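You operate a simulated robot arm through the tools that you are given. There is no shell and no other tool. Be economical: measure what you need, move in short steps, check, and stop when the job is done.

Carry out the task below with a simulated robot arm. There is one attempt and no reset: what you move stays moved.

TASK
Put the 8 mm eye from the top of the blue stand on top of the small black bobbin and the 6 mm eye on top of the weight there.
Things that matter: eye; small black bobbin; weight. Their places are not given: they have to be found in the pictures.

It is judged by the outcome, as a careful person would: the job done as asked, and still so three seconds after it is handed in. It fails if anything else is knocked over, pushed out of place, dropped, spilled or broken.

THE ROBOT
A 7-joint arm with a two-finger parallel gripper, fixed in place. Base frame: the origin is at the foot of the arm, x ahead of it, y to its left, z up; the work surface is at about z = 820. Lengths are in mm, angles in degrees, forces in N, time in s.
With the tool pointing down near the work surface it reaches from about 300 to 700 mm from the base axis. Its first joint turns from -66.0 to 66.0 degrees. Payload 1.57 kg.
Tool frame: the origin (TCP) lies between the finger pads and is the grasp point; the fingertips stand 30 mm ahead of it; z points along the fingers, y is the line along which they close. The gripper opens to 110 mm. The fingers are 24 mm wide and 12 mm thick; the gripper's body (48 by 112 mm) begins 78 mm behind the TCP.
Orientation is that of the tool frame in the base frame, as a unit quaternion [x, y, z, w]. With the fingers straight down and closing along the base's y, the tool's x points along the base's -x, its y along +y and its z along -z.

THE INTERFACE
- The arm moves only by the tool drive_tool. Its argument "rows" is one flat list of numbers, 7 for each row, row after row: the shift along the tool's x, y, z in mm, then the turn, a rotation vector about the tool's x, y, z in rad, then the finger opening in mm, from 0 to 110. In form: [tx, ty, tz, wx, wy, wz, fingers, tx, ty, tz, wx, wy, wz, fingers, ...]. A call has 1 to 8 rows; each row shifts and turns the commanded pose from where the row before left it, along the tool's axes as they then stand. A row lasts 0.2 s, in which the tool goes at most 50 mm and 8.6 degrees; a call with a longer step from one row to the next is refused whole, and so is a gripper value outside its range. A pose out of reach is approached as far as the arm can. The call stops where the force on the tool passes 40 N (or 10 N more than at its start, if that is more) or the arm is blocked; 0.2 s more then pass. The fingers move at their own pace (about 108 mm/s each) and stop on an object; they squeeze with about 22 N. The grip force told is the motor's: it shows also when the fingers shut on nothing. Time passes only in rows, and 0.2 s behind the last, so rows that do not move let the fingers close. It gives the time, the measured TCP pose, the force on the tool (base axes), the opening and the grip force at its end, in the units of the frame above (readings bear some noise), and new pictures: "pictures" is both (left out), scene, wrist or none.
- Cameras (640 x 400 px; columns grow to the right, rows downward): "scene" is fixed at [151.6, -378.4, 1404.6]; the picture's right is [0.86, -0.52, 0.00], its down [-0.32, -0.53, -0.78] and it looks along [0.41, 0.67, -0.62] (base axes); focal length 373 px, centre (320, 200). "wrist" rides on the gripper at [-36, 0, -80] in the tool frame; the picture's right is [0.00, -1.00, 0.00], its down [0.97, 0.00, -0.24] and it looks along [0.24, 0.00, 0.97] (tool axes); focal length 218 px, centre (320, 200).
- pixel_to_xyz(camera, pixels): for up to 12 pixels [column, row] of the newest picture of that camera ("zoom" is the newest enlarged one), the place [x, y, z] in the base frame of the surface seen there, good to about 2 mm, but the place of the scene camera against the robot may be out by one fixed shift of up to 12 mm in any direction. No time passes.
- close_up(camera, box): a new picture of the part [left, top, right, bottom] of that camera's present view, enlarged. No time passes.
- hand_in(): hands the job in; it is judged then, once.

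Work in short steps. Measure before you move; look again where a grasp or a placing could have gone wrong, and mend it. You have 60 turns and 120 pictures in all, the two below and enlarged ones among them. Open the gripper and draw the arm clear of the work before you hand the job in, unless the task says otherwise; then end with one line.

The tools are called after "Emit:" as name(argument=value, ...) on one line, values as JSON. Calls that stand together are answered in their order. drive_tool: Moves the arm, as the interface text tells. Its arguments: {"type":"object","properties":{"rows":{"type":"array","items":{"type":"number"}},"pictures":{"type":"string","enum":["both","scene","wrist","none"]}},"required":["rows"]} The other tools are called the same way: pixel_to_xyz (camera, pixels) gives the place of the surface under pixels of a picture; close_up (camera, box) takes an enlarged picture of a part of a camera's view; hand_in () hands the job in.

At the start:

```text
t: 0.0
tcp_pos: [366.5, -77.7, 1161.4]
orientation: [0.0, 1.0, -0.001, 0.001]
wrist_force: [0.8, -0.5, 0.3]
opening: 110.0
finger_force: 0.1
```

scene: 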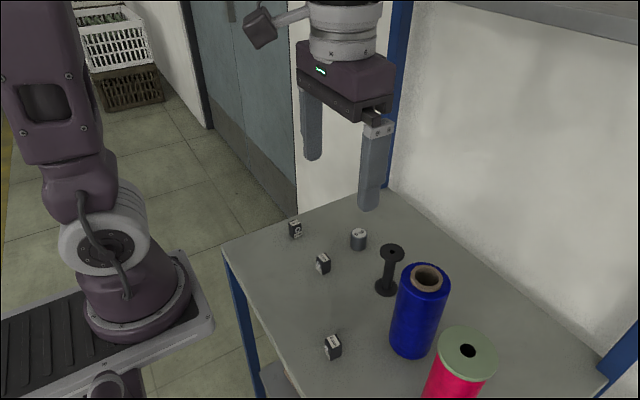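
wrist: 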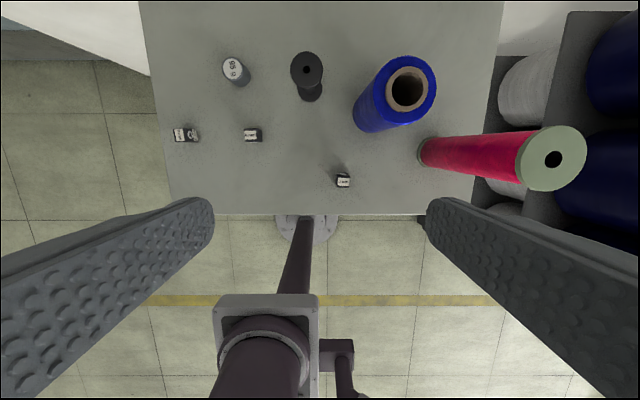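

I see three small labelled blocks, a grey weight, and the black bobbin; I enlarge to read the labels.

Emit:
close_up(camera="wrist", box=[160, 40, 360, 200])

Emit:
close_up(camera="scene", box=[270, 205, 410, 365])

Emit:
pixel_to_xyz(camera="wrist", pixels=[[180, 135], [192, 135], [250, 136], [342, 182], [232, 70], [307, 62], [312, 93], [407, 90], [480, 155], [553, 158], [220, 180]])

```text
2.50 times, centred on (260, 120) of wrist
```

zoom: 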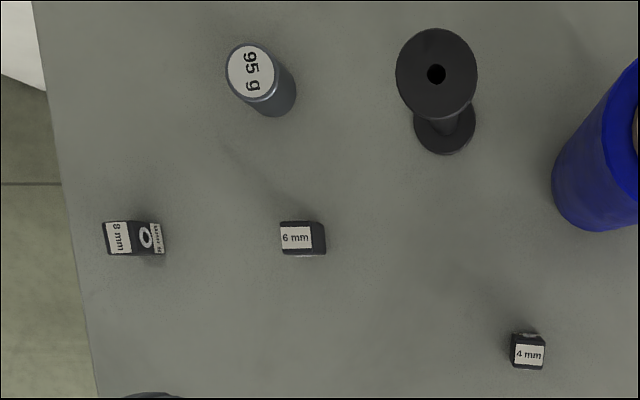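

```text
2.50 times, centred on (340, 285) of scene
```

zoom: 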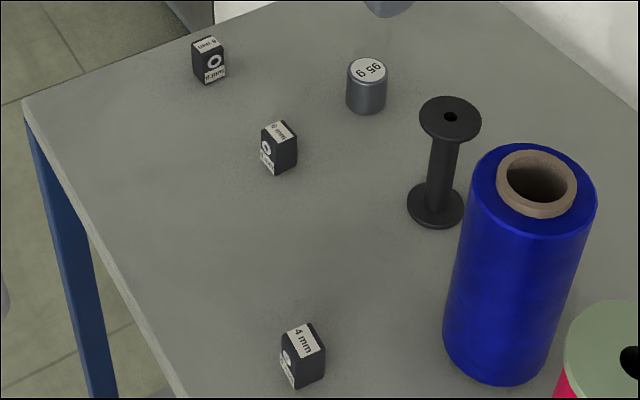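

```text
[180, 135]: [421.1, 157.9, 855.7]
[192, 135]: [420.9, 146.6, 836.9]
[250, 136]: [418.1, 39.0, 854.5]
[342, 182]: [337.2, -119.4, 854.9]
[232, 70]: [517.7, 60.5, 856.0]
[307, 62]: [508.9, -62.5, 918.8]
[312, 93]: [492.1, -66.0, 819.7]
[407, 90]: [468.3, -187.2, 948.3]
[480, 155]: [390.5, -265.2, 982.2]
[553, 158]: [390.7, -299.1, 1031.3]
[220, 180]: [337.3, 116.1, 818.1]
```

Labels: 8 mm at (421,158), 6 mm at (418,39), 4 mm to be left alone. I move above the 8 mm eye for a closer look.

Emit:
drive_tool(rows=[-8, 37, 26, 0, 0, 0, 110, -8, 37, 26, 0, 0, 0, 110, -8, 37, 26, 0, 0, 0, 110, -8, 37, 26, 0, 0, 0, 110, -8, 37, 26, 0, 0, 0, 110, -8, 37, 26, 0, 0, 0, 110, 0, 0, 0, 0, 0, 0, 70])

```text
t: 1.6
tcp_pos: [413.7, 143.6, 1004.5]
orientation: [0.0, 1.0, 0.0, 0.0]
wrist_force: [-0.7, 0.0, 0.0]
opening: 69.9
finger_force: 0.2
```

scene: 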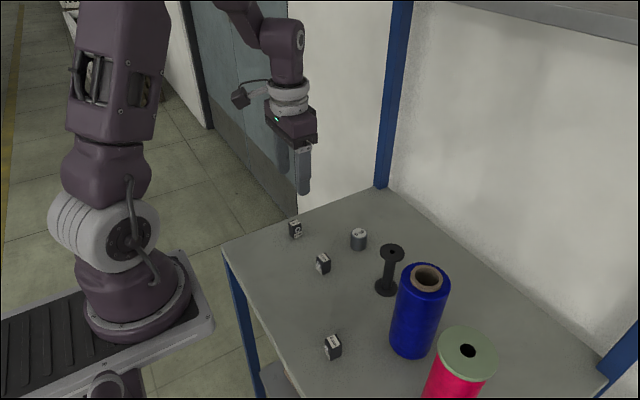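
wrist: 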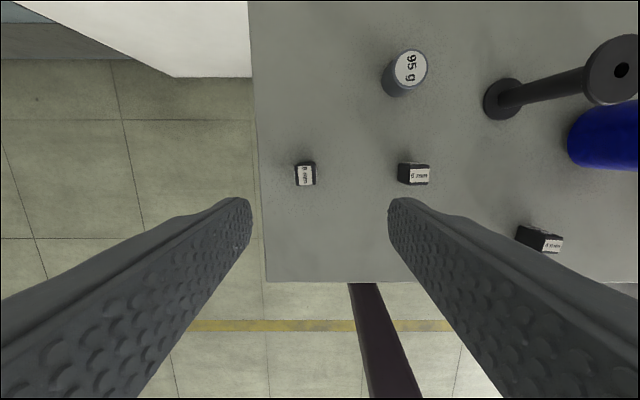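

Emit:
close_up(camera="wrist", box=[275, 145, 355, 195])

Emit:
pixel_to_xyz(camera="wrist", pixels=[[297, 166], [313, 166], [297, 184], [314, 184], [305, 175], [400, 169], [427, 167], [411, 182], [428, 182], [419, 175], [410, 69], [610, 70]])

Emit:
close_up(camera="wrist", box=[380, 145, 460, 195])

```text
8.00 times, centred on (315, 170) of wrist
```

zoom: 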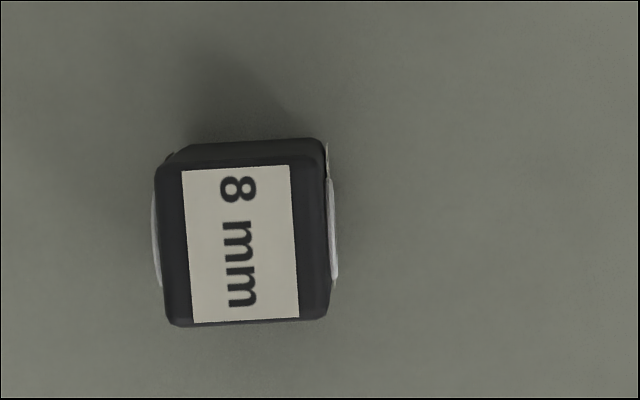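

```text
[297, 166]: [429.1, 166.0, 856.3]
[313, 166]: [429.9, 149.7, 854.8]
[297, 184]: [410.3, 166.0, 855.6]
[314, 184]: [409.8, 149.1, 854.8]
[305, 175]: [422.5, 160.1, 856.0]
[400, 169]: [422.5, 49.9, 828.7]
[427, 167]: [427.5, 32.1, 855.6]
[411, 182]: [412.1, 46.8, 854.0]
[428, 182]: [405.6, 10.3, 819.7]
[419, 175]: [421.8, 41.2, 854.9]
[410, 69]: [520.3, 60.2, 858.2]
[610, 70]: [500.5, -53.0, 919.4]
```

```text
8.00 times, centred on (420, 170) of wrist
```

zoom: 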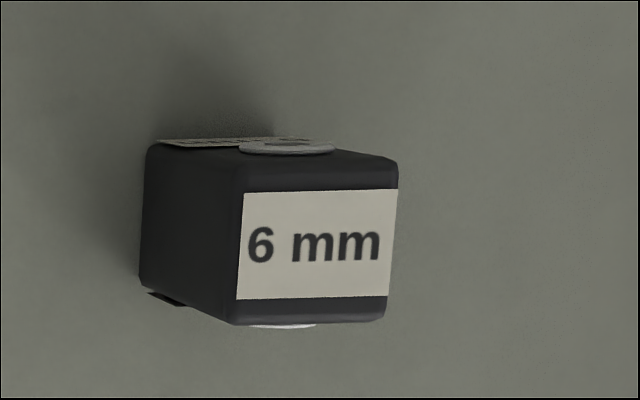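

The 8 mm eye is centred at about (420,158.5), turned about +3.7°, and its top is at 856. I line up above it, lower part-way, and check.

Emit:
drive_tool(rows=[-6.3, 15, 20, 0, 0, 0, 50, 0, 0, 35, 0, 0, 0, 50, 0, 0, 35, 0, 0, -0.06, 50, 0, 0, 0, 0, 0, 0, 50])

```text
t: 2.6
tcp_pos: [419.7, 158.3, 915.0]
orientation: [-0.03, 1.0, 0.0, 0.0]
wrist_force: [-0.2, 0.3, 0.5]
opening: 50.2
finger_force: 0.1
```

scene: 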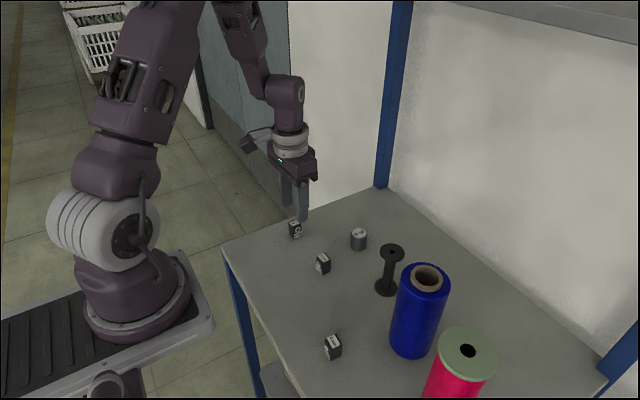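
wrist: 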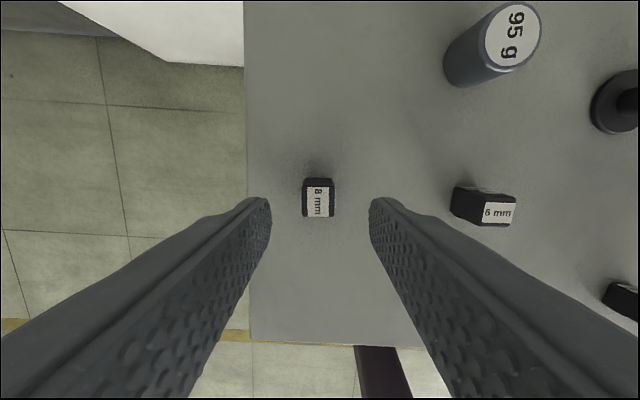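

The block (col 318, row 202) sits centred between the fingers. I lower to z ≈ 861 and close.

Emit:
drive_tool(rows=[0, 0, 30, 0, 0, 0, 50, 0, 0, 24, 0, 0, 0, 50, 0, 0, 0, 0, 0, 0, 12, 0, 0, 0, 0, 0, 0, 12, 0, 0, 0, 0, 0, 0, 12])

```text
t: 3.8
tcp_pos: [419.8, 157.5, 861.4]
orientation: [-0.03, 1.0, 0.001, 0.0]
wrist_force: [0.6, 0.6, -0.3]
opening: 21.0
finger_force: 21.8
```

scene: 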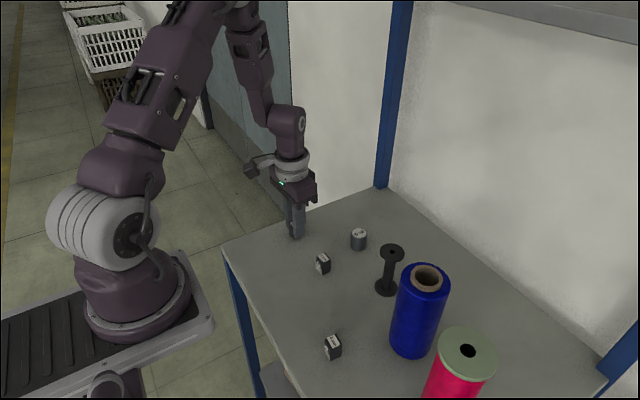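
wrist: 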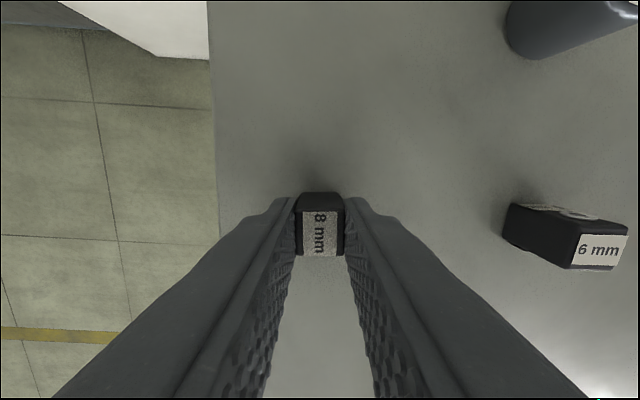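

Grip is good (21 mm, 21.8 N). I lift and carry it toward the bobbin, stopping short to measure.

Emit:
drive_tool(rows=[0, 0, -45, 0, 0, 0, 12, 0, 0, -45, 0, 0, 0.06, 12, 0, 0, -49, 0, 0, 0, 12, -10, -42, -5, 0, 0, 0, 12, -10, -45, 0, 0, 0, 0, 12, -10, -45, 0, 0, 0, 0, 12, -10, -45, 0, 0, 0, 0, 12, 0, 0, 0, 0, 0, 0, 12])

```text
t: 5.6
tcp_pos: [460.6, -19.4, 1003.8]
orientation: [0.0, 1.0, 0.001, 0.0]
wrist_force: [-0.7, -0.5, 0.1]
opening: 12.2
finger_force: 0.1
```

scene: 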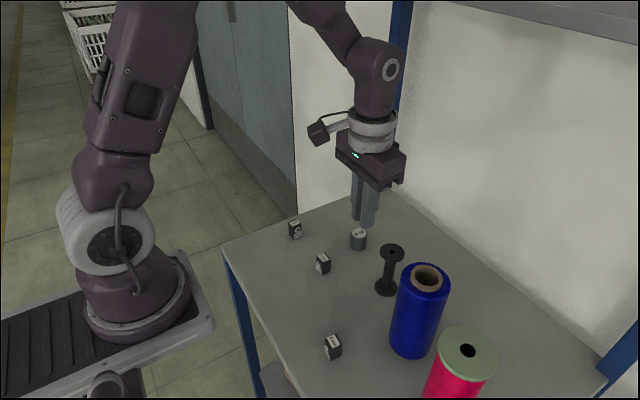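
wrist: 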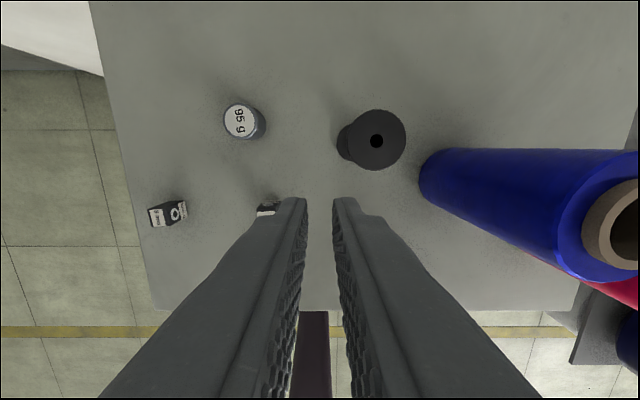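

The block slipped out (opening 12.2) and seems to be still standing at its place. I check it, and measure bobbin and weight from here.

Emit:
close_up(camera="wrist", box=[130, 180, 210, 230])

Emit:
pixel_to_xyz(camera="wrist", pixels=[[376, 112], [376, 168], [349, 140], [404, 140], [386, 140], [226, 122], [258, 118], [240, 105], [242, 137], [161, 217]])

Emit:
close_up(camera="scene", box=[260, 205, 380, 285])

```text
8.00 times, centred on (170, 205) of wrist
```

zoom: 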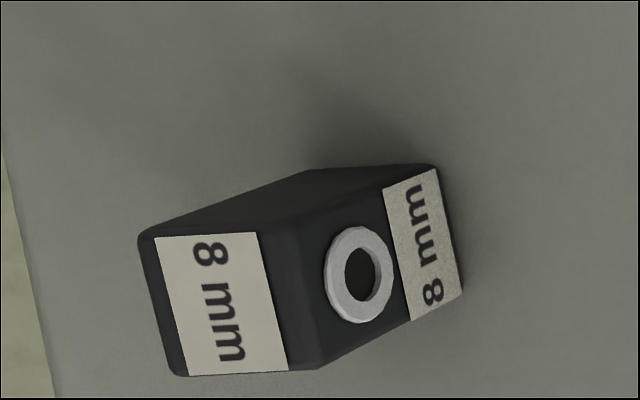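

```text
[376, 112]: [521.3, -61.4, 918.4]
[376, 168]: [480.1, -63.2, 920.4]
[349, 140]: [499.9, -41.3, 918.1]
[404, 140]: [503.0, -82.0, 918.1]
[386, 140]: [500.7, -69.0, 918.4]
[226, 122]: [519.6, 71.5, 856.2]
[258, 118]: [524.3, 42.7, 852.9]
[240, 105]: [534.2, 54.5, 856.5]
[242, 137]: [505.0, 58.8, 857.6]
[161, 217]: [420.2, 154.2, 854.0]
```

```text
5.00 times, centred on (320, 245) of scene
```

zoom: 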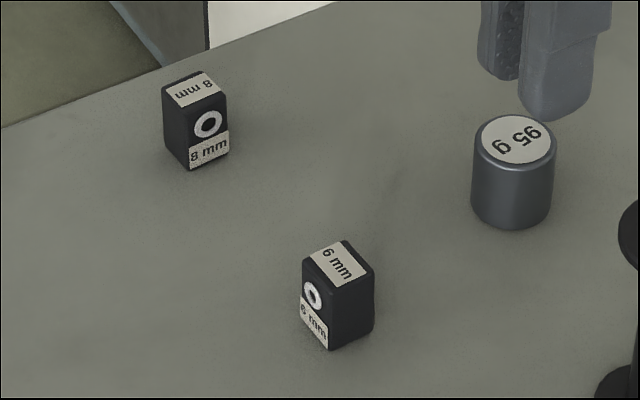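

The 8 mm eye still stands upright at about (420,158). Gripping across its ring faces slipped, so I turn the gripper 90° to grip the plain faces, going back over it.

Emit:
drive_tool(rows=[10, 44.4, 0, 0, 0, 0, 50, 10, 44.4, 0, 0, 0, 0, 50, 10, 44.4, 0, 0, 0, 0, 50, 10.6, 44.4, 0, 0, 0, 0, 50, 0, 0, 0, 0, 0, 0.14, 50, 0, 0, 0, 0, 0, 0.14, 50, 0, 0, 0, 0, 0, 0.14, 50, 0, 0, 0, 0, 0, 0.14, 50], pictures="none")

Emit:
drive_tool(rows=[0, 0, 10, 0, 0, 0.14, 50, 0, 0, 10, 0, 0, 0.14, 50, 0, 0, 10, 0, 0, 0.14, 50, 0, 0, 10, 0, 0, 0.14, 50, 0, 0, 10, 0, 0, 0.14, 50, 0, 0, 15, 0, 0, 0.125, 50, 0, 0, 20, 0, 0, 0.125, 50, 0, 0, 0, 0, 0, 0, 50])

```text
t: 7.4
tcp_pos: [420.3, 159.9, 1004.9]
orientation: [0.277, 0.961, 0.001, 0.0]
wrist_force: [0.2, -0.3, -0.2]
opening: 50.0
finger_force: 0.1
```

```text
t: 9.2
tcp_pos: [420.7, 159.8, 920.3]
orientation: [0.686, 0.728, 0.0, 0.0]
wrist_force: [-0.6, -0.1, -1.3]
opening: 50.0
finger_force: 0.0
```

scene: 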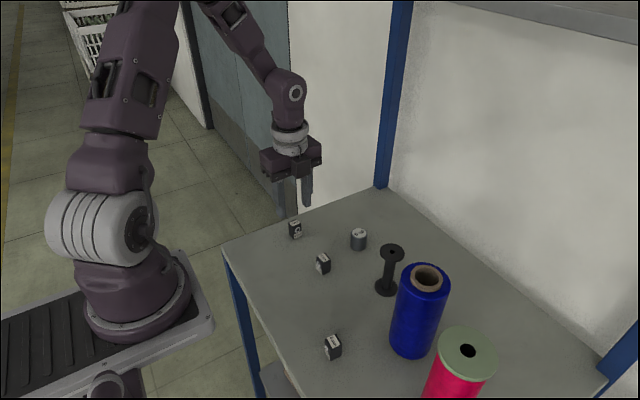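
wrist: 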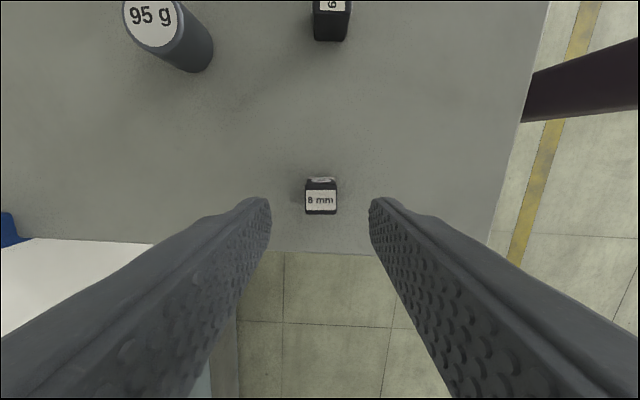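

Emit:
pixel_to_xyz(camera="wrist", pixels=[[321, 190], [321, 213], [306, 200], [335, 200]])

Emit:
close_up(camera="wrist", box=[280, 170, 360, 220])

```text
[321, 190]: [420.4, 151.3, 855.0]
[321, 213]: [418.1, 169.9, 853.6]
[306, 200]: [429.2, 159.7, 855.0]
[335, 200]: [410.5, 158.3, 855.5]
```

```text
8.00 times, centred on (320, 195) of wrist
```

zoom: 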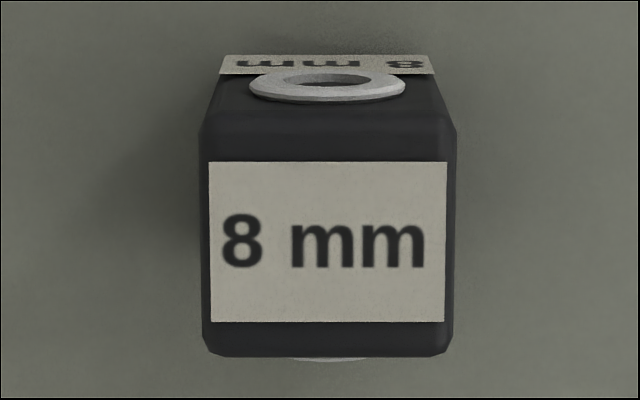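

Well aligned. I lower to z ≈ 855, close fully, and lift only a little to test the grip.

Emit:
drive_tool(rows=[0, 0, 35, 0, 0, 0, 50, 0, 0, 30, 0, 0, 0, 50, 0, 0, 0, 0, 0, 0, 0, 0, 0, 0, 0, 0, 0, 0, 0, 0, 0, 0, 0, 0, 0, 0, 0, -5, 0, 0, 0, 0, 0, 0, -10, 0, 0, 0, 0, 0, 0, -10, 0, 0, 0, 0])

```text
t: 11.0
tcp_pos: [419.0, 160.0, 880.1]
orientation: [0.685, 0.729, 0.0, -0.001]
wrist_force: [0.7, 0.5, -0.6]
opening: 20.9
finger_force: 22.2
```

scene: 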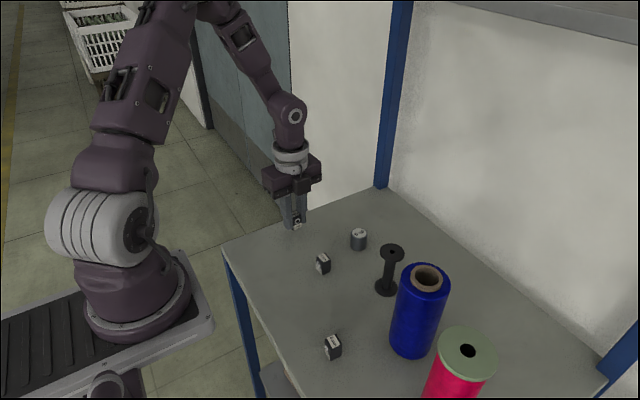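
wrist: 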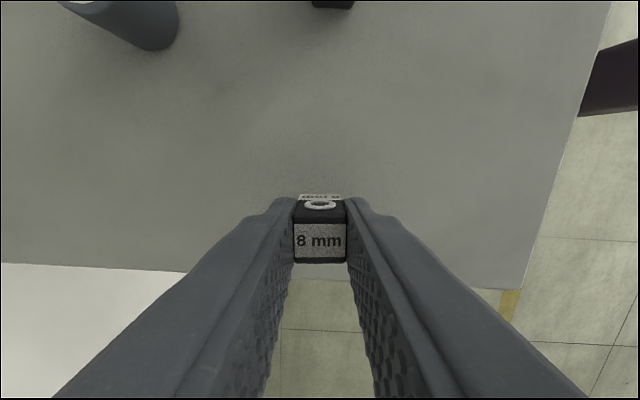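

Opening is still 20.9 mm after the 25 mm lift; I raise further at a moderate pace.

Emit:
drive_tool(rows=[0, 0, -15, 0, 0, 0, 0, 0, 0, -20, 0, 0, 0, 0, 0, 0, -20, 0, 0, 0, 0, 0, 0, -20, 0, 0, 0, 0, 0, 0, -20, 0, 0, 0, 0, 0, 0, 0, 0, 0, 0, 0])

```text
t: 12.4
tcp_pos: [420.6, 159.1, 976.0]
orientation: [0.685, 0.729, 0.0, 0.0]
wrist_force: [-0.6, -0.1, -0.4]
opening: 21.1
finger_force: 22.0
```

scene: 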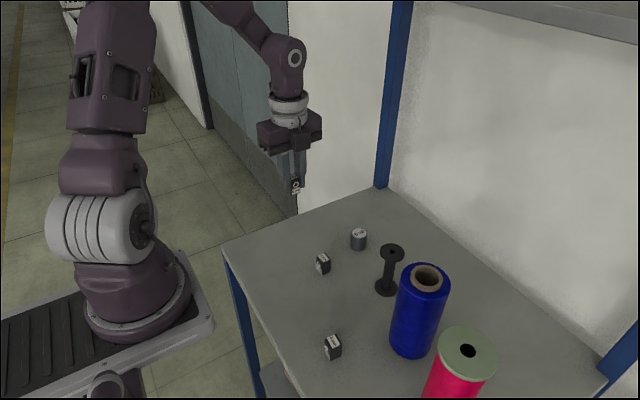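
wrist: 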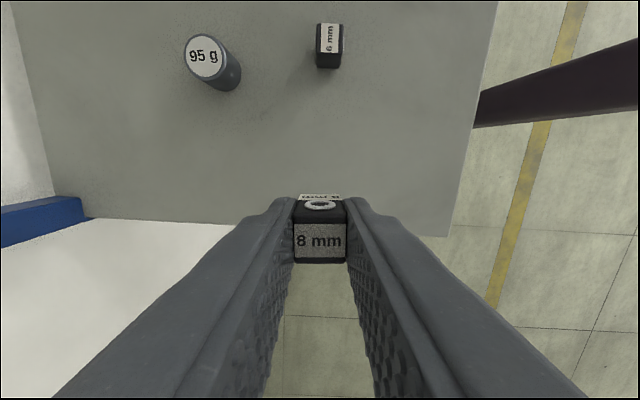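

The block is firmly held. I carry it smoothly over the bobbin top, centred at (500.6, -61.7).

Emit:
drive_tool(rows=[-15, 4.4, -10, 0, 0, 0, 0, -30, 8.8, -10, 0, 0, 0, 0, -30, 8.8, 0, 0, 0, 0, 0, -35, 10.3, 0, 0, 0, 0, 0, -35, 10.3, 0, 0, 0, 0, 0, -35, 10.3, 0, 0, 0, 0, 0, -30, 8.8, 0, 0, 0, 0, 0, -15.5, 4.5, 0, 0, 0, 0, 0])

```text
t: 14.2
tcp_pos: [500.0, -62.4, 995.8]
orientation: [0.685, 0.728, 0.0, 0.001]
wrist_force: [-0.5, 0.4, -0.2]
opening: 21.0
finger_force: 21.7
```

scene: 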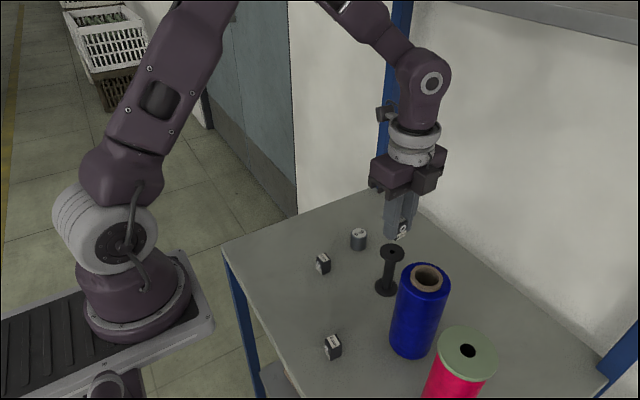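
wrist: 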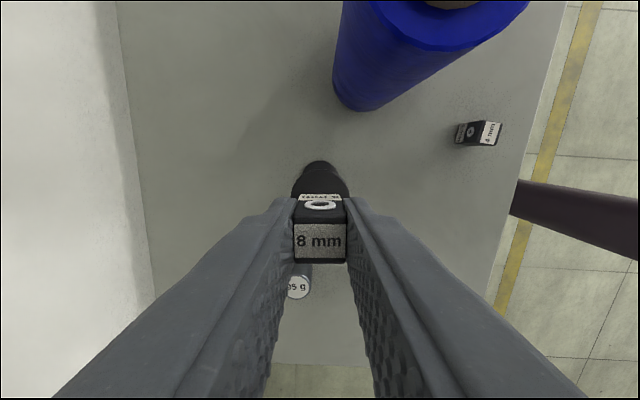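

Aligned in column (bobbin at col ~319). I lower to just above the bobbin and look.

Emit:
drive_tool(rows=[0, -0.5, 15, 0, 0, 0, 0, 0, 0, 12, 0, 0, 0, 0, 0, 0, 7, 0, 0, 0, 0, 0, 0, 0, 0, 0, 0, 0])

Emit:
close_up(camera="scene", box=[340, 190, 460, 270])

Emit:
close_up(camera="wrist", box=[260, 140, 380, 280])

```text
t: 15.2
tcp_pos: [499.6, -61.6, 961.8]
orientation: [0.685, 0.728, 0.0, 0.0]
wrist_force: [-0.3, 0.1, -0.1]
opening: 21.0
finger_force: 21.5
```

scene: 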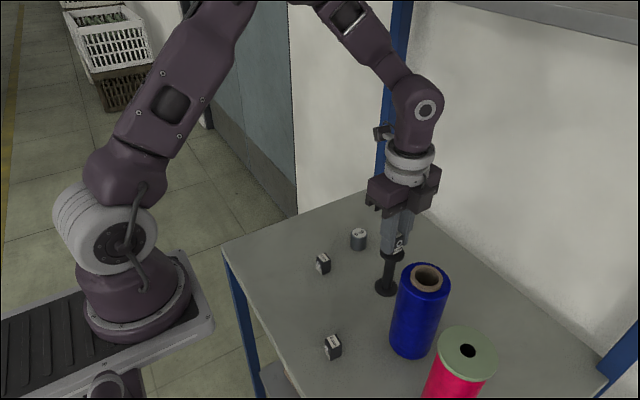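
wrist: 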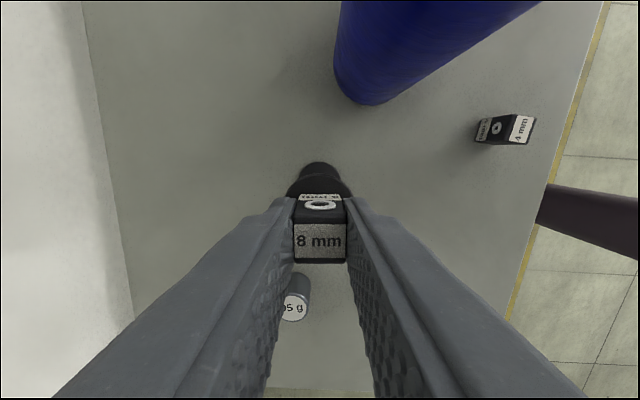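

```text
5.00 times, centred on (400, 230) of scene
```

zoom: 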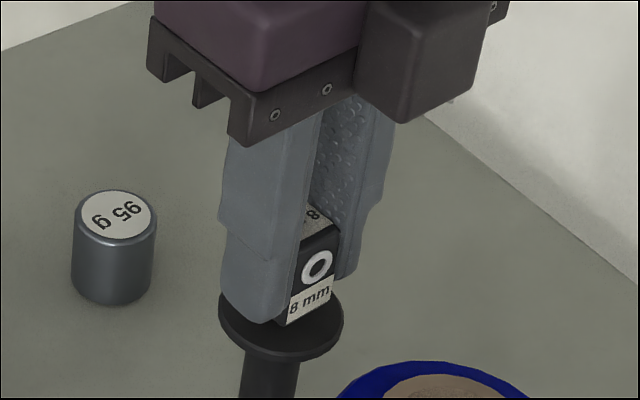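

```text
2.86 times, centred on (320, 210) of wrist
```

zoom: 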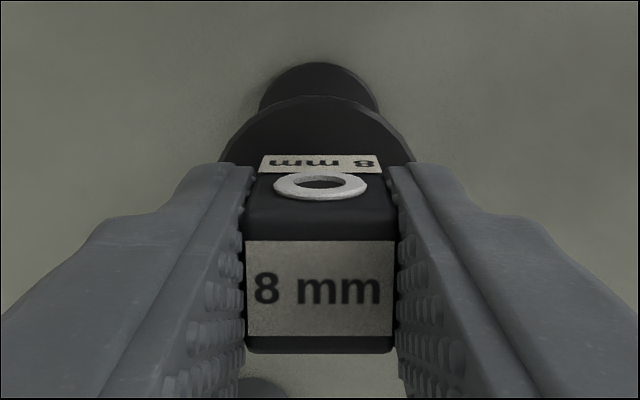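

The block is centred a few mm above the flange. I lower the last millimetres gently.

Emit:
drive_tool(rows=[0, 0, 4, 0, 0, 0, 0, 0, 0, 1.5, 0, 0, 0, 0, 0, 0, 0, 0, 0, 0, 0], pictures="none")

Emit:
close_up(camera="scene", box=[370, 230, 430, 270])

```text
t: 16.0
tcp_pos: [498.9, -61.3, 957.5]
orientation: [0.685, 0.728, 0.0, 0.001]
wrist_force: [0.3, -0.2, -0.3]
opening: 20.9
finger_force: 22.7
```

```text
10.00 times, centred on (400, 250) of scene
```

zoom: 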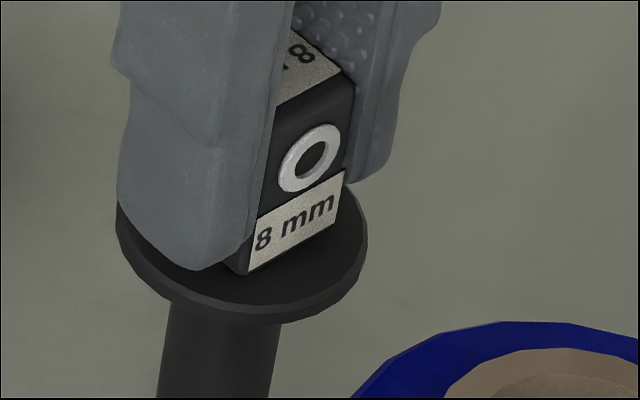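

Emit:
drive_tool(rows=[0, 0.7, 1, 0, 0, 0, 0, 0, 0, 0, 0, 0, 0, 0], pictures="none")

Emit:
drive_tool(rows=[0, 0, 1, 0, 0, 0, 0, 0, 0, 0, 0, 0, 0, 0], pictures="none")

Emit:
close_up(camera="scene", box=[370, 230, 430, 270])

```text
t: 16.6
tcp_pos: [500.7, -61.2, 954.7]
orientation: [0.686, 0.728, 0.0, -0.001]
wrist_force: [-1.4, -0.8, 7.6]
opening: 21.1
finger_force: 21.7
```

```text
t: 17.2
tcp_pos: [499.3, -62.3, 954.1]
orientation: [0.685, 0.729, 0.001, 0.001]
wrist_force: [-0.4, 2.1, 16.4]
opening: 20.7
finger_force: 21.6
```

```text
10.00 times, centred on (400, 250) of scene
```

zoom: 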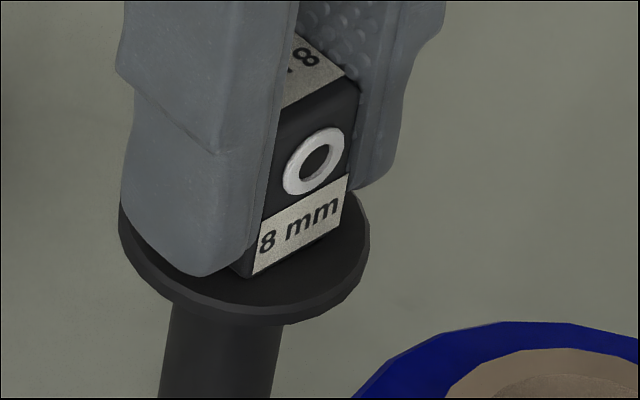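

Contact (16 N upward). I ease up 1.5 mm, open moderately, then withdraw upward.

Emit:
drive_tool(rows=[0, 0, -1.3, 0, 0, 0, 0, 0, 0, 0, 0, 0, 0, 26, 0, 0, 0, 0, 0, 0, 34, 0, 0, 0, 0, 0, 0, 40, 0, 0, -20, 0, 0, 0, 40, 0, 0, -30, 0, 0, 0, 40, 0, 0, -30, 0, 0, 0, 40])

Emit:
close_up(camera="scene", box=[360, 220, 435, 300])

```text
t: 18.8
tcp_pos: [500.1, -61.2, 1034.9]
orientation: [0.685, 0.728, -0.001, 0.0]
wrist_force: [0.4, -0.3, 0.2]
opening: 40.1
finger_force: 0.1
```

scene: 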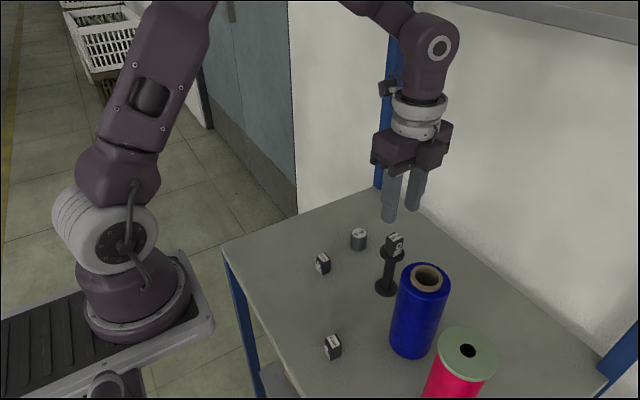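
wrist: 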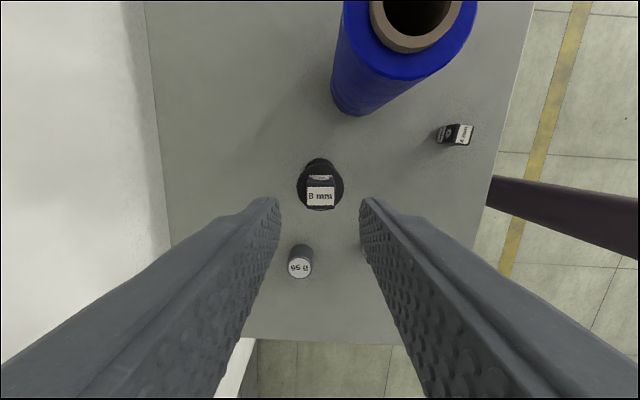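

```text
5.00 times, centred on (398, 260) of scene
```

zoom: 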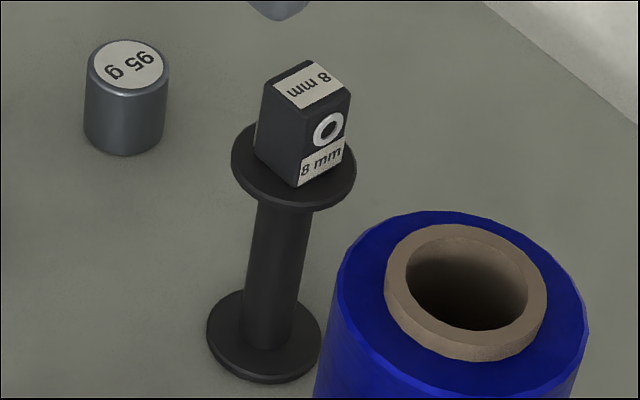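

The 8 mm eye stands centred on the bobbin. Now I go over the 6 mm eye and turn back to close along y (its plain faces).

Emit:
drive_tool(rows=[35.3, -24.7, 0, 0, 0, 0, 50, 35.3, -24.7, 0, 0, 0, 0, 50, 35.3, -24.7, 0, 0, 0, 0, 50, 0, 0, 0, 0, 0, -0.14, 50, 0, 0, 0, 0, 0, -0.14, 50, 0, 0, 0, 0, 0, -0.14, 50, 0, 0, 0, 0, 0, -0.14, 50, 0, 0, 0, 0, 0, -0.14, 50], pictures="none")

Emit:
drive_tool(rows=[0, 0, 15, 0, 0, -0.142, 50, 0, 0, 15, 0, 0, -0.142, 50, 0, 0, 15, 0, 0, -0.142, 50, 0, 0, 15, 0, 0, -0.142, 50, 0, 0, 20, 0, 0, -0.142, 50, 0, 0, 20, 0, 0, -0.142, 50, 0, 0, 10, 0, 0, 0, 50, 0, 0, 0, 0, 0, 0, 50])

Emit:
close_up(camera="wrist", box=[280, 170, 360, 220])

Emit:
pixel_to_xyz(camera="wrist", pixels=[[310, 200], [320, 192], [320, 200], [320, 208], [330, 200]])

```text
t: 20.6
tcp_pos: [419.8, 39.3, 1036.0]
orientation: [0.393, 0.92, -0.001, 0.0]
wrist_force: [0.2, -0.3, -0.3]
opening: 50.1
finger_force: 0.1
```

```text
t: 22.4
tcp_pos: [420.0, 40.6, 924.3]
orientation: [-0.022, 1.0, 0.0, -0.001]
wrist_force: [-0.4, 1.3, -0.1]
opening: 50.3
finger_force: 0.1
```

scene: 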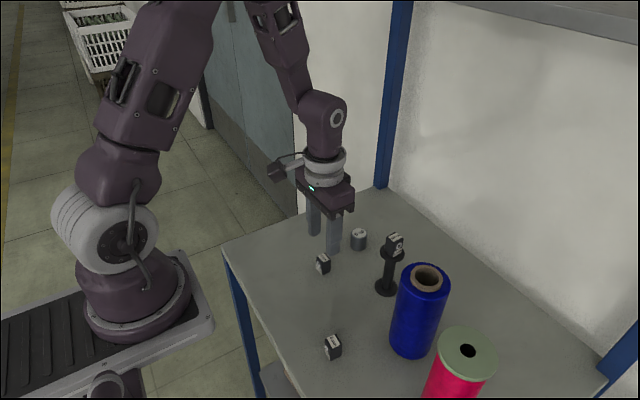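
wrist: 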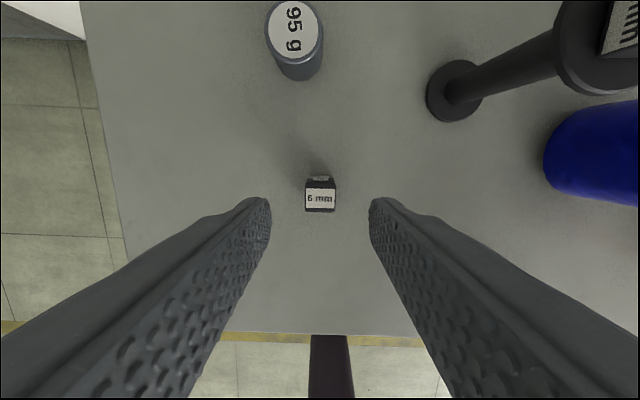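

```text
8.00 times, centred on (320, 195) of wrist
```

zoom: 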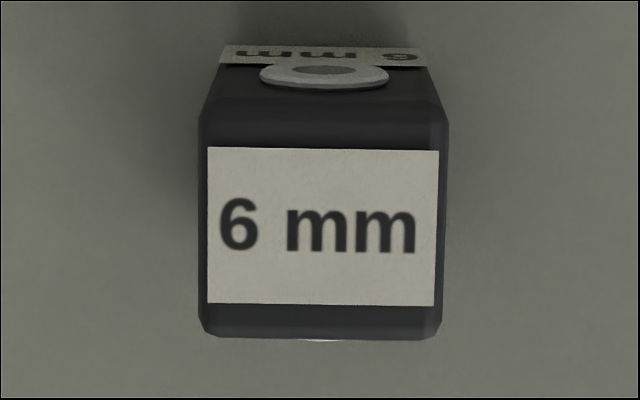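

```text
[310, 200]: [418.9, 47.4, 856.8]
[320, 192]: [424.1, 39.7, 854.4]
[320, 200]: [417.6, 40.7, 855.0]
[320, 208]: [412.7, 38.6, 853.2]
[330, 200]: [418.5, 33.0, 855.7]
```

Well aligned over the 6 mm eye. I lower to 855, close and lift slowly.

Emit:
drive_tool(rows=[1, 0, 35, 0, 0, 0, 50, 0, 0, 34, 0, 0, 0, 50, 0, 0, 0, 0, 0, 0, 0, 0, 0, 0, 0, 0, 0, 0, 0, 0, 0, 0, 0, 0, 0, 0, 0, -5, 0, 0, 0, 0, 0, 0, -10, 0, 0, 0, 0, 0, 0, -10, 0, 0, 0, 0], pictures="none")

Emit:
drive_tool(rows=[0, 0, -15, 0, 0, 0, 0, 0, 0, -20, 0, 0, 0, 0, 0, 0, -15, 0, 0, 0, 0, 0, 0, 0, 0, 0, 0, 0])

Emit:
pixel_to_xyz(camera="wrist", pixels=[[300, 30]])

```text
t: 24.2
tcp_pos: [417.8, 40.6, 881.2]
orientation: [-0.023, 1.0, 0.001, 0.0]
wrist_force: [0.7, -0.1, -0.6]
opening: 21.2
finger_force: 21.9
```

```text
t: 25.2
tcp_pos: [418.9, 40.1, 931.6]
orientation: [-0.02, 1.0, 0.001, 0.0]
wrist_force: [0.2, 1.2, -1.1]
opening: 20.8
finger_force: 22.6
```

scene: 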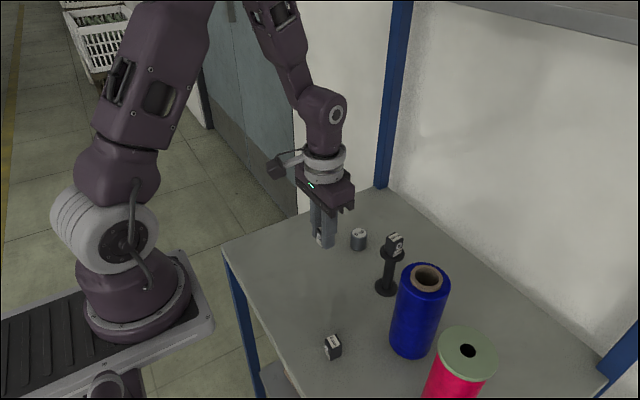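
wrist: 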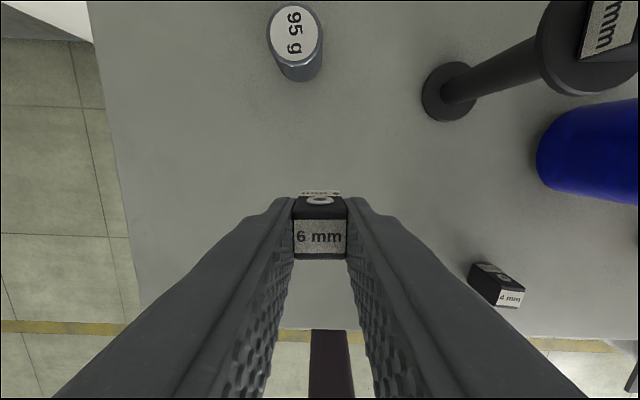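

```text
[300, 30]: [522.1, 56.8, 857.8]
```

The 6 mm eye is held. I measure the weight's top rim more precisely.

Emit:
pixel_to_xyz(camera="wrist", pixels=[[272, 32], [317, 32], [294, 8], [294, 56], [295, 32]])

Emit:
close_up(camera="wrist", box=[250, 0, 346, 96])

```text
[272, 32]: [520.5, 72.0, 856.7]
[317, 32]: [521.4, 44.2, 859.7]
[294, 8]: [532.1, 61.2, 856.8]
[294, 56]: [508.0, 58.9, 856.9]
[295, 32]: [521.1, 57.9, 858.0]
```

```text
4.17 times, centred on (298, 48) of wrist
```

zoom: 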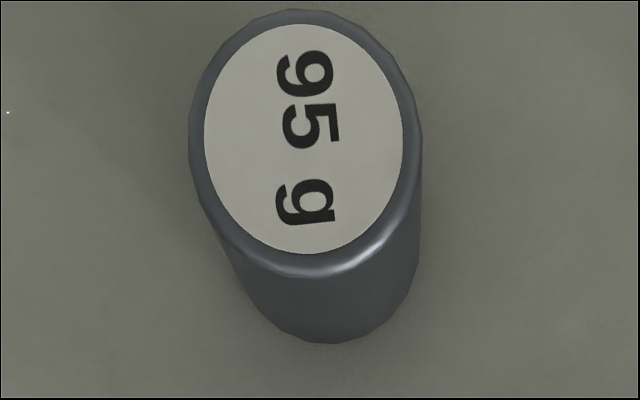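

Weight top centre ≈ (520.3, 58). I carry the eye above it.

Emit:
drive_tool(rows=[-15, 2, 0, 0, 0, 0, 0, -25, 3.3, 0, 0, 0, 0, 0, -25, 3.3, 0, 0, 0, 0, 0, -22.3, 2.9, 0, 0, 0, 0, 0, -15, 2, 0, 0, 0, 0, 0, 0, 0, 15, 0, 0, 0, 0, 0, 0, 15, 0, 0, 0, 0, 0, 0, 0, 0, 0, 0, 0])

Emit:
close_up(camera="scene", box=[320, 205, 395, 260])

Emit:
close_up(camera="wrist", box=[260, 150, 380, 270])

```text
t: 27.0
tcp_pos: [520.6, 58.4, 901.1]
orientation: [-0.021, 1.0, 0.0, 0.0]
wrist_force: [-0.2, 0.4, -0.4]
opening: 20.5
finger_force: 22.3
```

scene: 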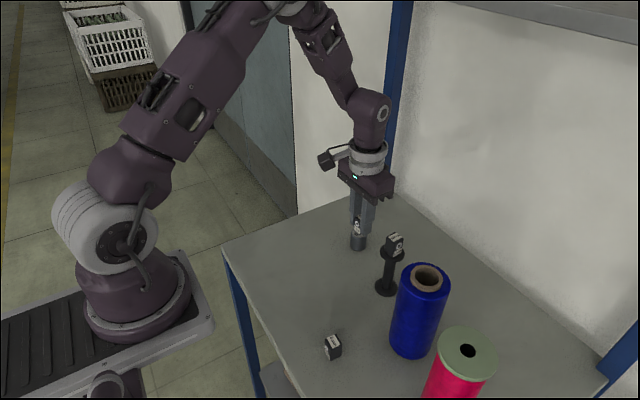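
wrist: 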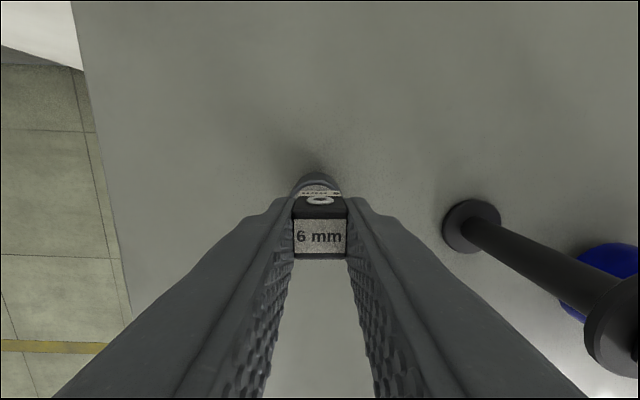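

```text
7.27 times, centred on (358, 232) of scene
```

zoom: 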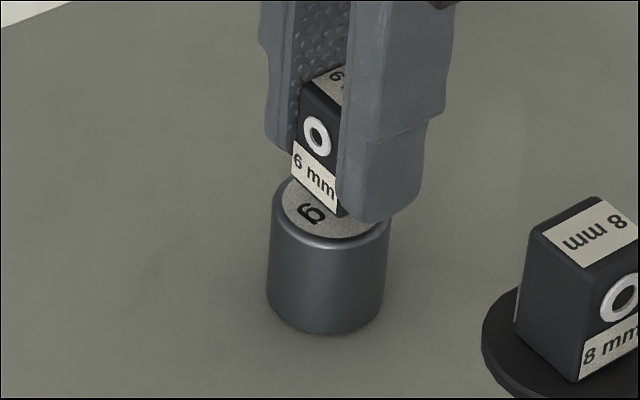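

```text
3.33 times, centred on (320, 210) of wrist
```

zoom: 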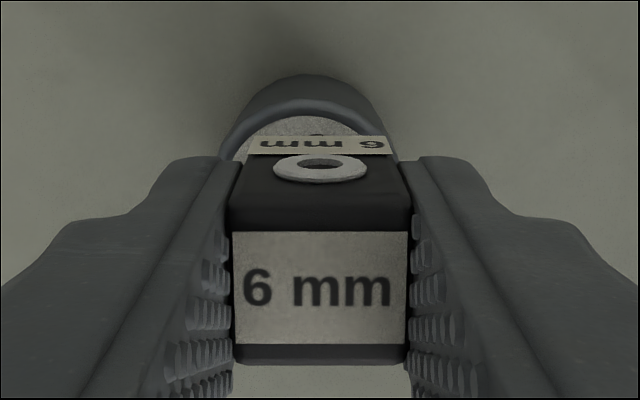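

Nearly centred; the weight appears ~1 mm to the left (+y), so I nudge +1 mm and lower to contact.

Emit:
drive_tool(rows=[0, 1, 3, 0, 0, 0, 0, 0, 0, 3, 0, 0, 0, 0, 0, 0, 0, 0, 0, 0, 0], pictures="none")

Emit:
drive_tool(rows=[0, 0, 1, 0, 0, 0, 0, 0, 0, 0, 0, 0, 0, 0], pictures="none")

Emit:
close_up(camera="scene", box=[320, 205, 395, 260])

```text
t: 27.8
tcp_pos: [520.2, 57.6, 894.7]
orientation: [-0.021, 1.0, 0.0, 0.0]
wrist_force: [0.0, 1.0, -1.0]
opening: 21.1
finger_force: 22.1
```

```text
t: 28.4
tcp_pos: [520.0, 58.0, 895.4]
orientation: [-0.021, 1.0, 0.0, 0.0]
wrist_force: [0.3, -0.6, -0.2]
opening: 21.0
finger_force: 21.7
```

```text
7.27 times, centred on (358, 232) of scene
```

zoom: 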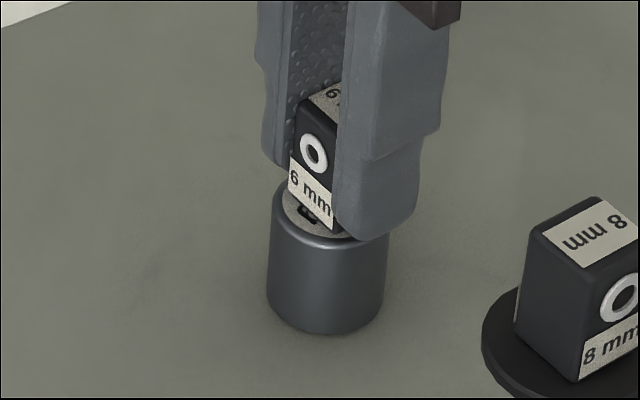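

Emit:
drive_tool(rows=[0, 0, 1, 0, 0, 0, 0, 0, 0, 0, 0, 0, 0, 0], pictures="none")

Emit:
drive_tool(rows=[0, 0, 0.7, 0, 0, 0, 0, 0, 0, 0, 0, 0, 0, 0], pictures="none")

Emit:
close_up(camera="scene", box=[320, 205, 395, 260])

```text
t: 29.0
tcp_pos: [520.3, 59.1, 892.5]
orientation: [-0.02, 1.0, 0.0, 0.0]
wrist_force: [0.0, 0.7, 1.6]
opening: 21.1
finger_force: 22.0
```

```text
t: 29.6
tcp_pos: [519.4, 58.6, 892.4]
orientation: [-0.02, 1.0, 0.0, 0.001]
wrist_force: [-2.2, -0.9, 13.2]
opening: 20.8
finger_force: 22.0
```

```text
7.27 times, centred on (358, 232) of scene
```

zoom: 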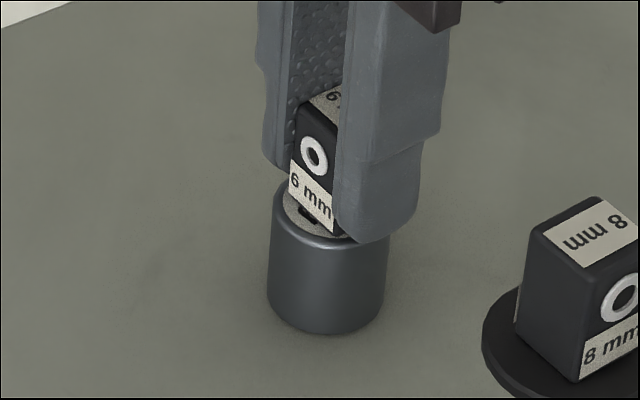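

Contact (13 N). I ease off slightly, open, and rise.

Emit:
drive_tool(rows=[0, 0, -0.7, 0, 0, 0, 0, 0, 0, 0, 0, 0, 0, 26, 0, 0, 0, 0, 0, 0, 34, 0, 0, 0, 0, 0, 0, 42, 0, 0, -20, 0, 0, 0, 42, 0, 0, -40, 0, 0, 0, 42, 0, 0, -45, 0, 0, 0, 42, 20, 0, -40, 0, 0, 0, 42])

Emit:
close_up(camera="scene", box=[320, 205, 440, 305])

```text
t: 31.4
tcp_pos: [499.9, 58.7, 1037.2]
orientation: [-0.021, 1.0, 0.0, 0.0]
wrist_force: [0.1, -0.6, 0.9]
opening: 42.1
finger_force: 0.1
```

scene: 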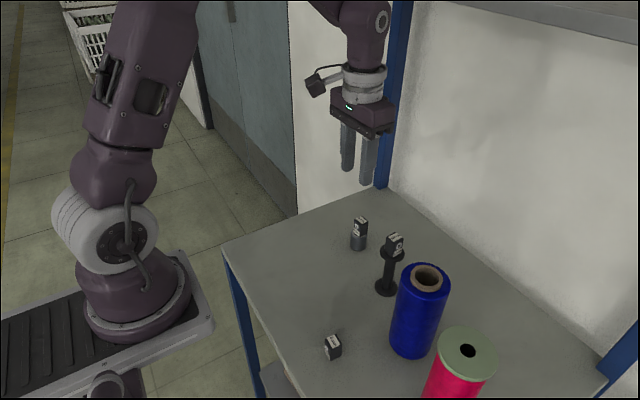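
wrist: 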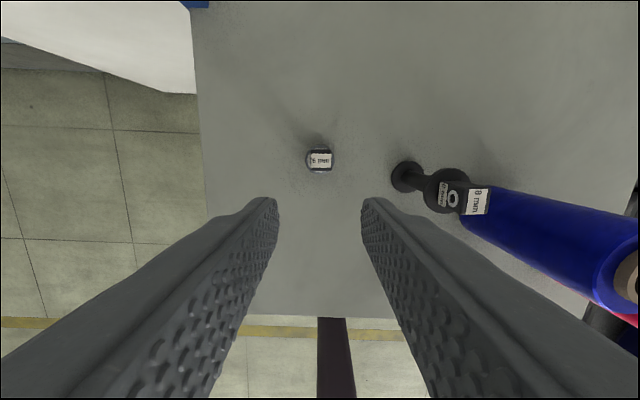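

```text
4.00 times, centred on (380, 255) of scene
```

zoom: 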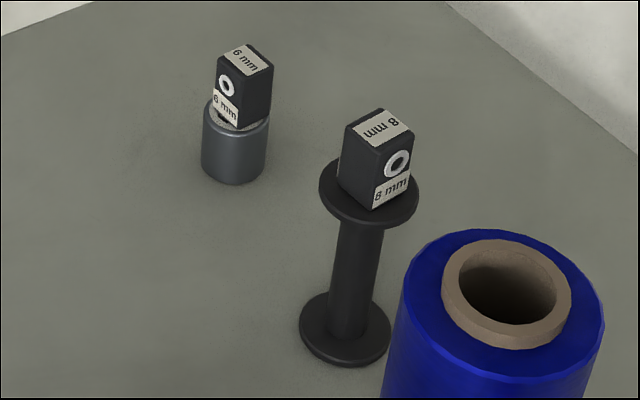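

Emit:
close_up(camera="wrist", box=[290, 135, 350, 185])

Emit:
close_up(camera="scene", box=[335, 210, 380, 255])

```text
8.00 times, centred on (320, 160) of wrist
```

zoom: 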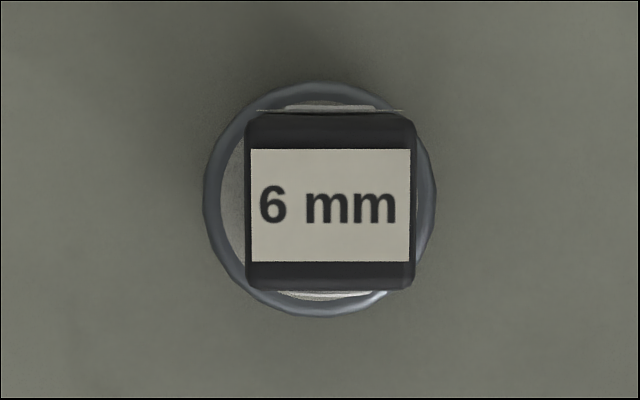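

```text
8.89 times, centred on (358, 232) of scene
```

zoom: 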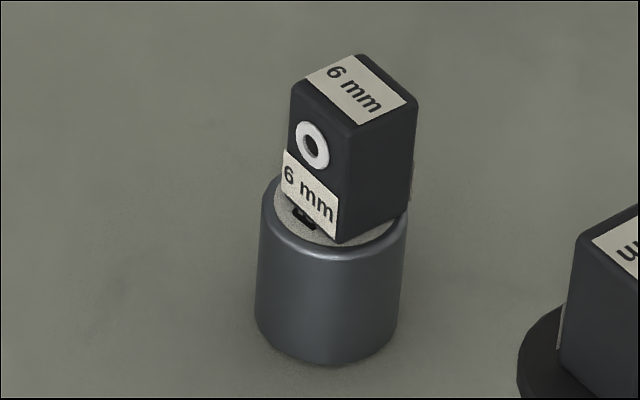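

The 6 mm eye sits on the weight within about 1–2 mm of centre. I draw the arm further up and clear, and check that nothing moves.

Emit:
drive_tool(rows=[20, 0, -40, 0, 0, 0, 42, 30, 0, -35, 0, 0, 0, 42, 30, 0, -30, 0, 0, 0, 42, 0, 0, 0, 0, 0, 0, 42, 0, 0, 0, 0, 0, 0, 42], pictures="scene")

```text
t: 32.6
tcp_pos: [419.9, 54.7, 1142.6]
orientation: [-0.021, 1.0, 0.0, -0.001]
wrist_force: [0.0, 0.0, 0.3]
opening: 41.9
finger_force: 0.0
```

scene: 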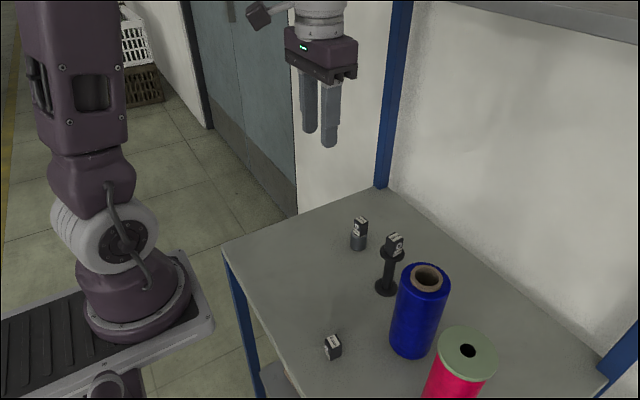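

Both eyes are in place and stable, and the arm is clear; I hand in.

Emit:
hand_in()

```text
The job is handed in.
```

The 8 mm eye is on top of the small black bobbin and the 6 mm eye is on top of the 95 g weight; nothing else was moved, though the 8 mm eye slipped from the first grasp and stayed standing before I regripped it.
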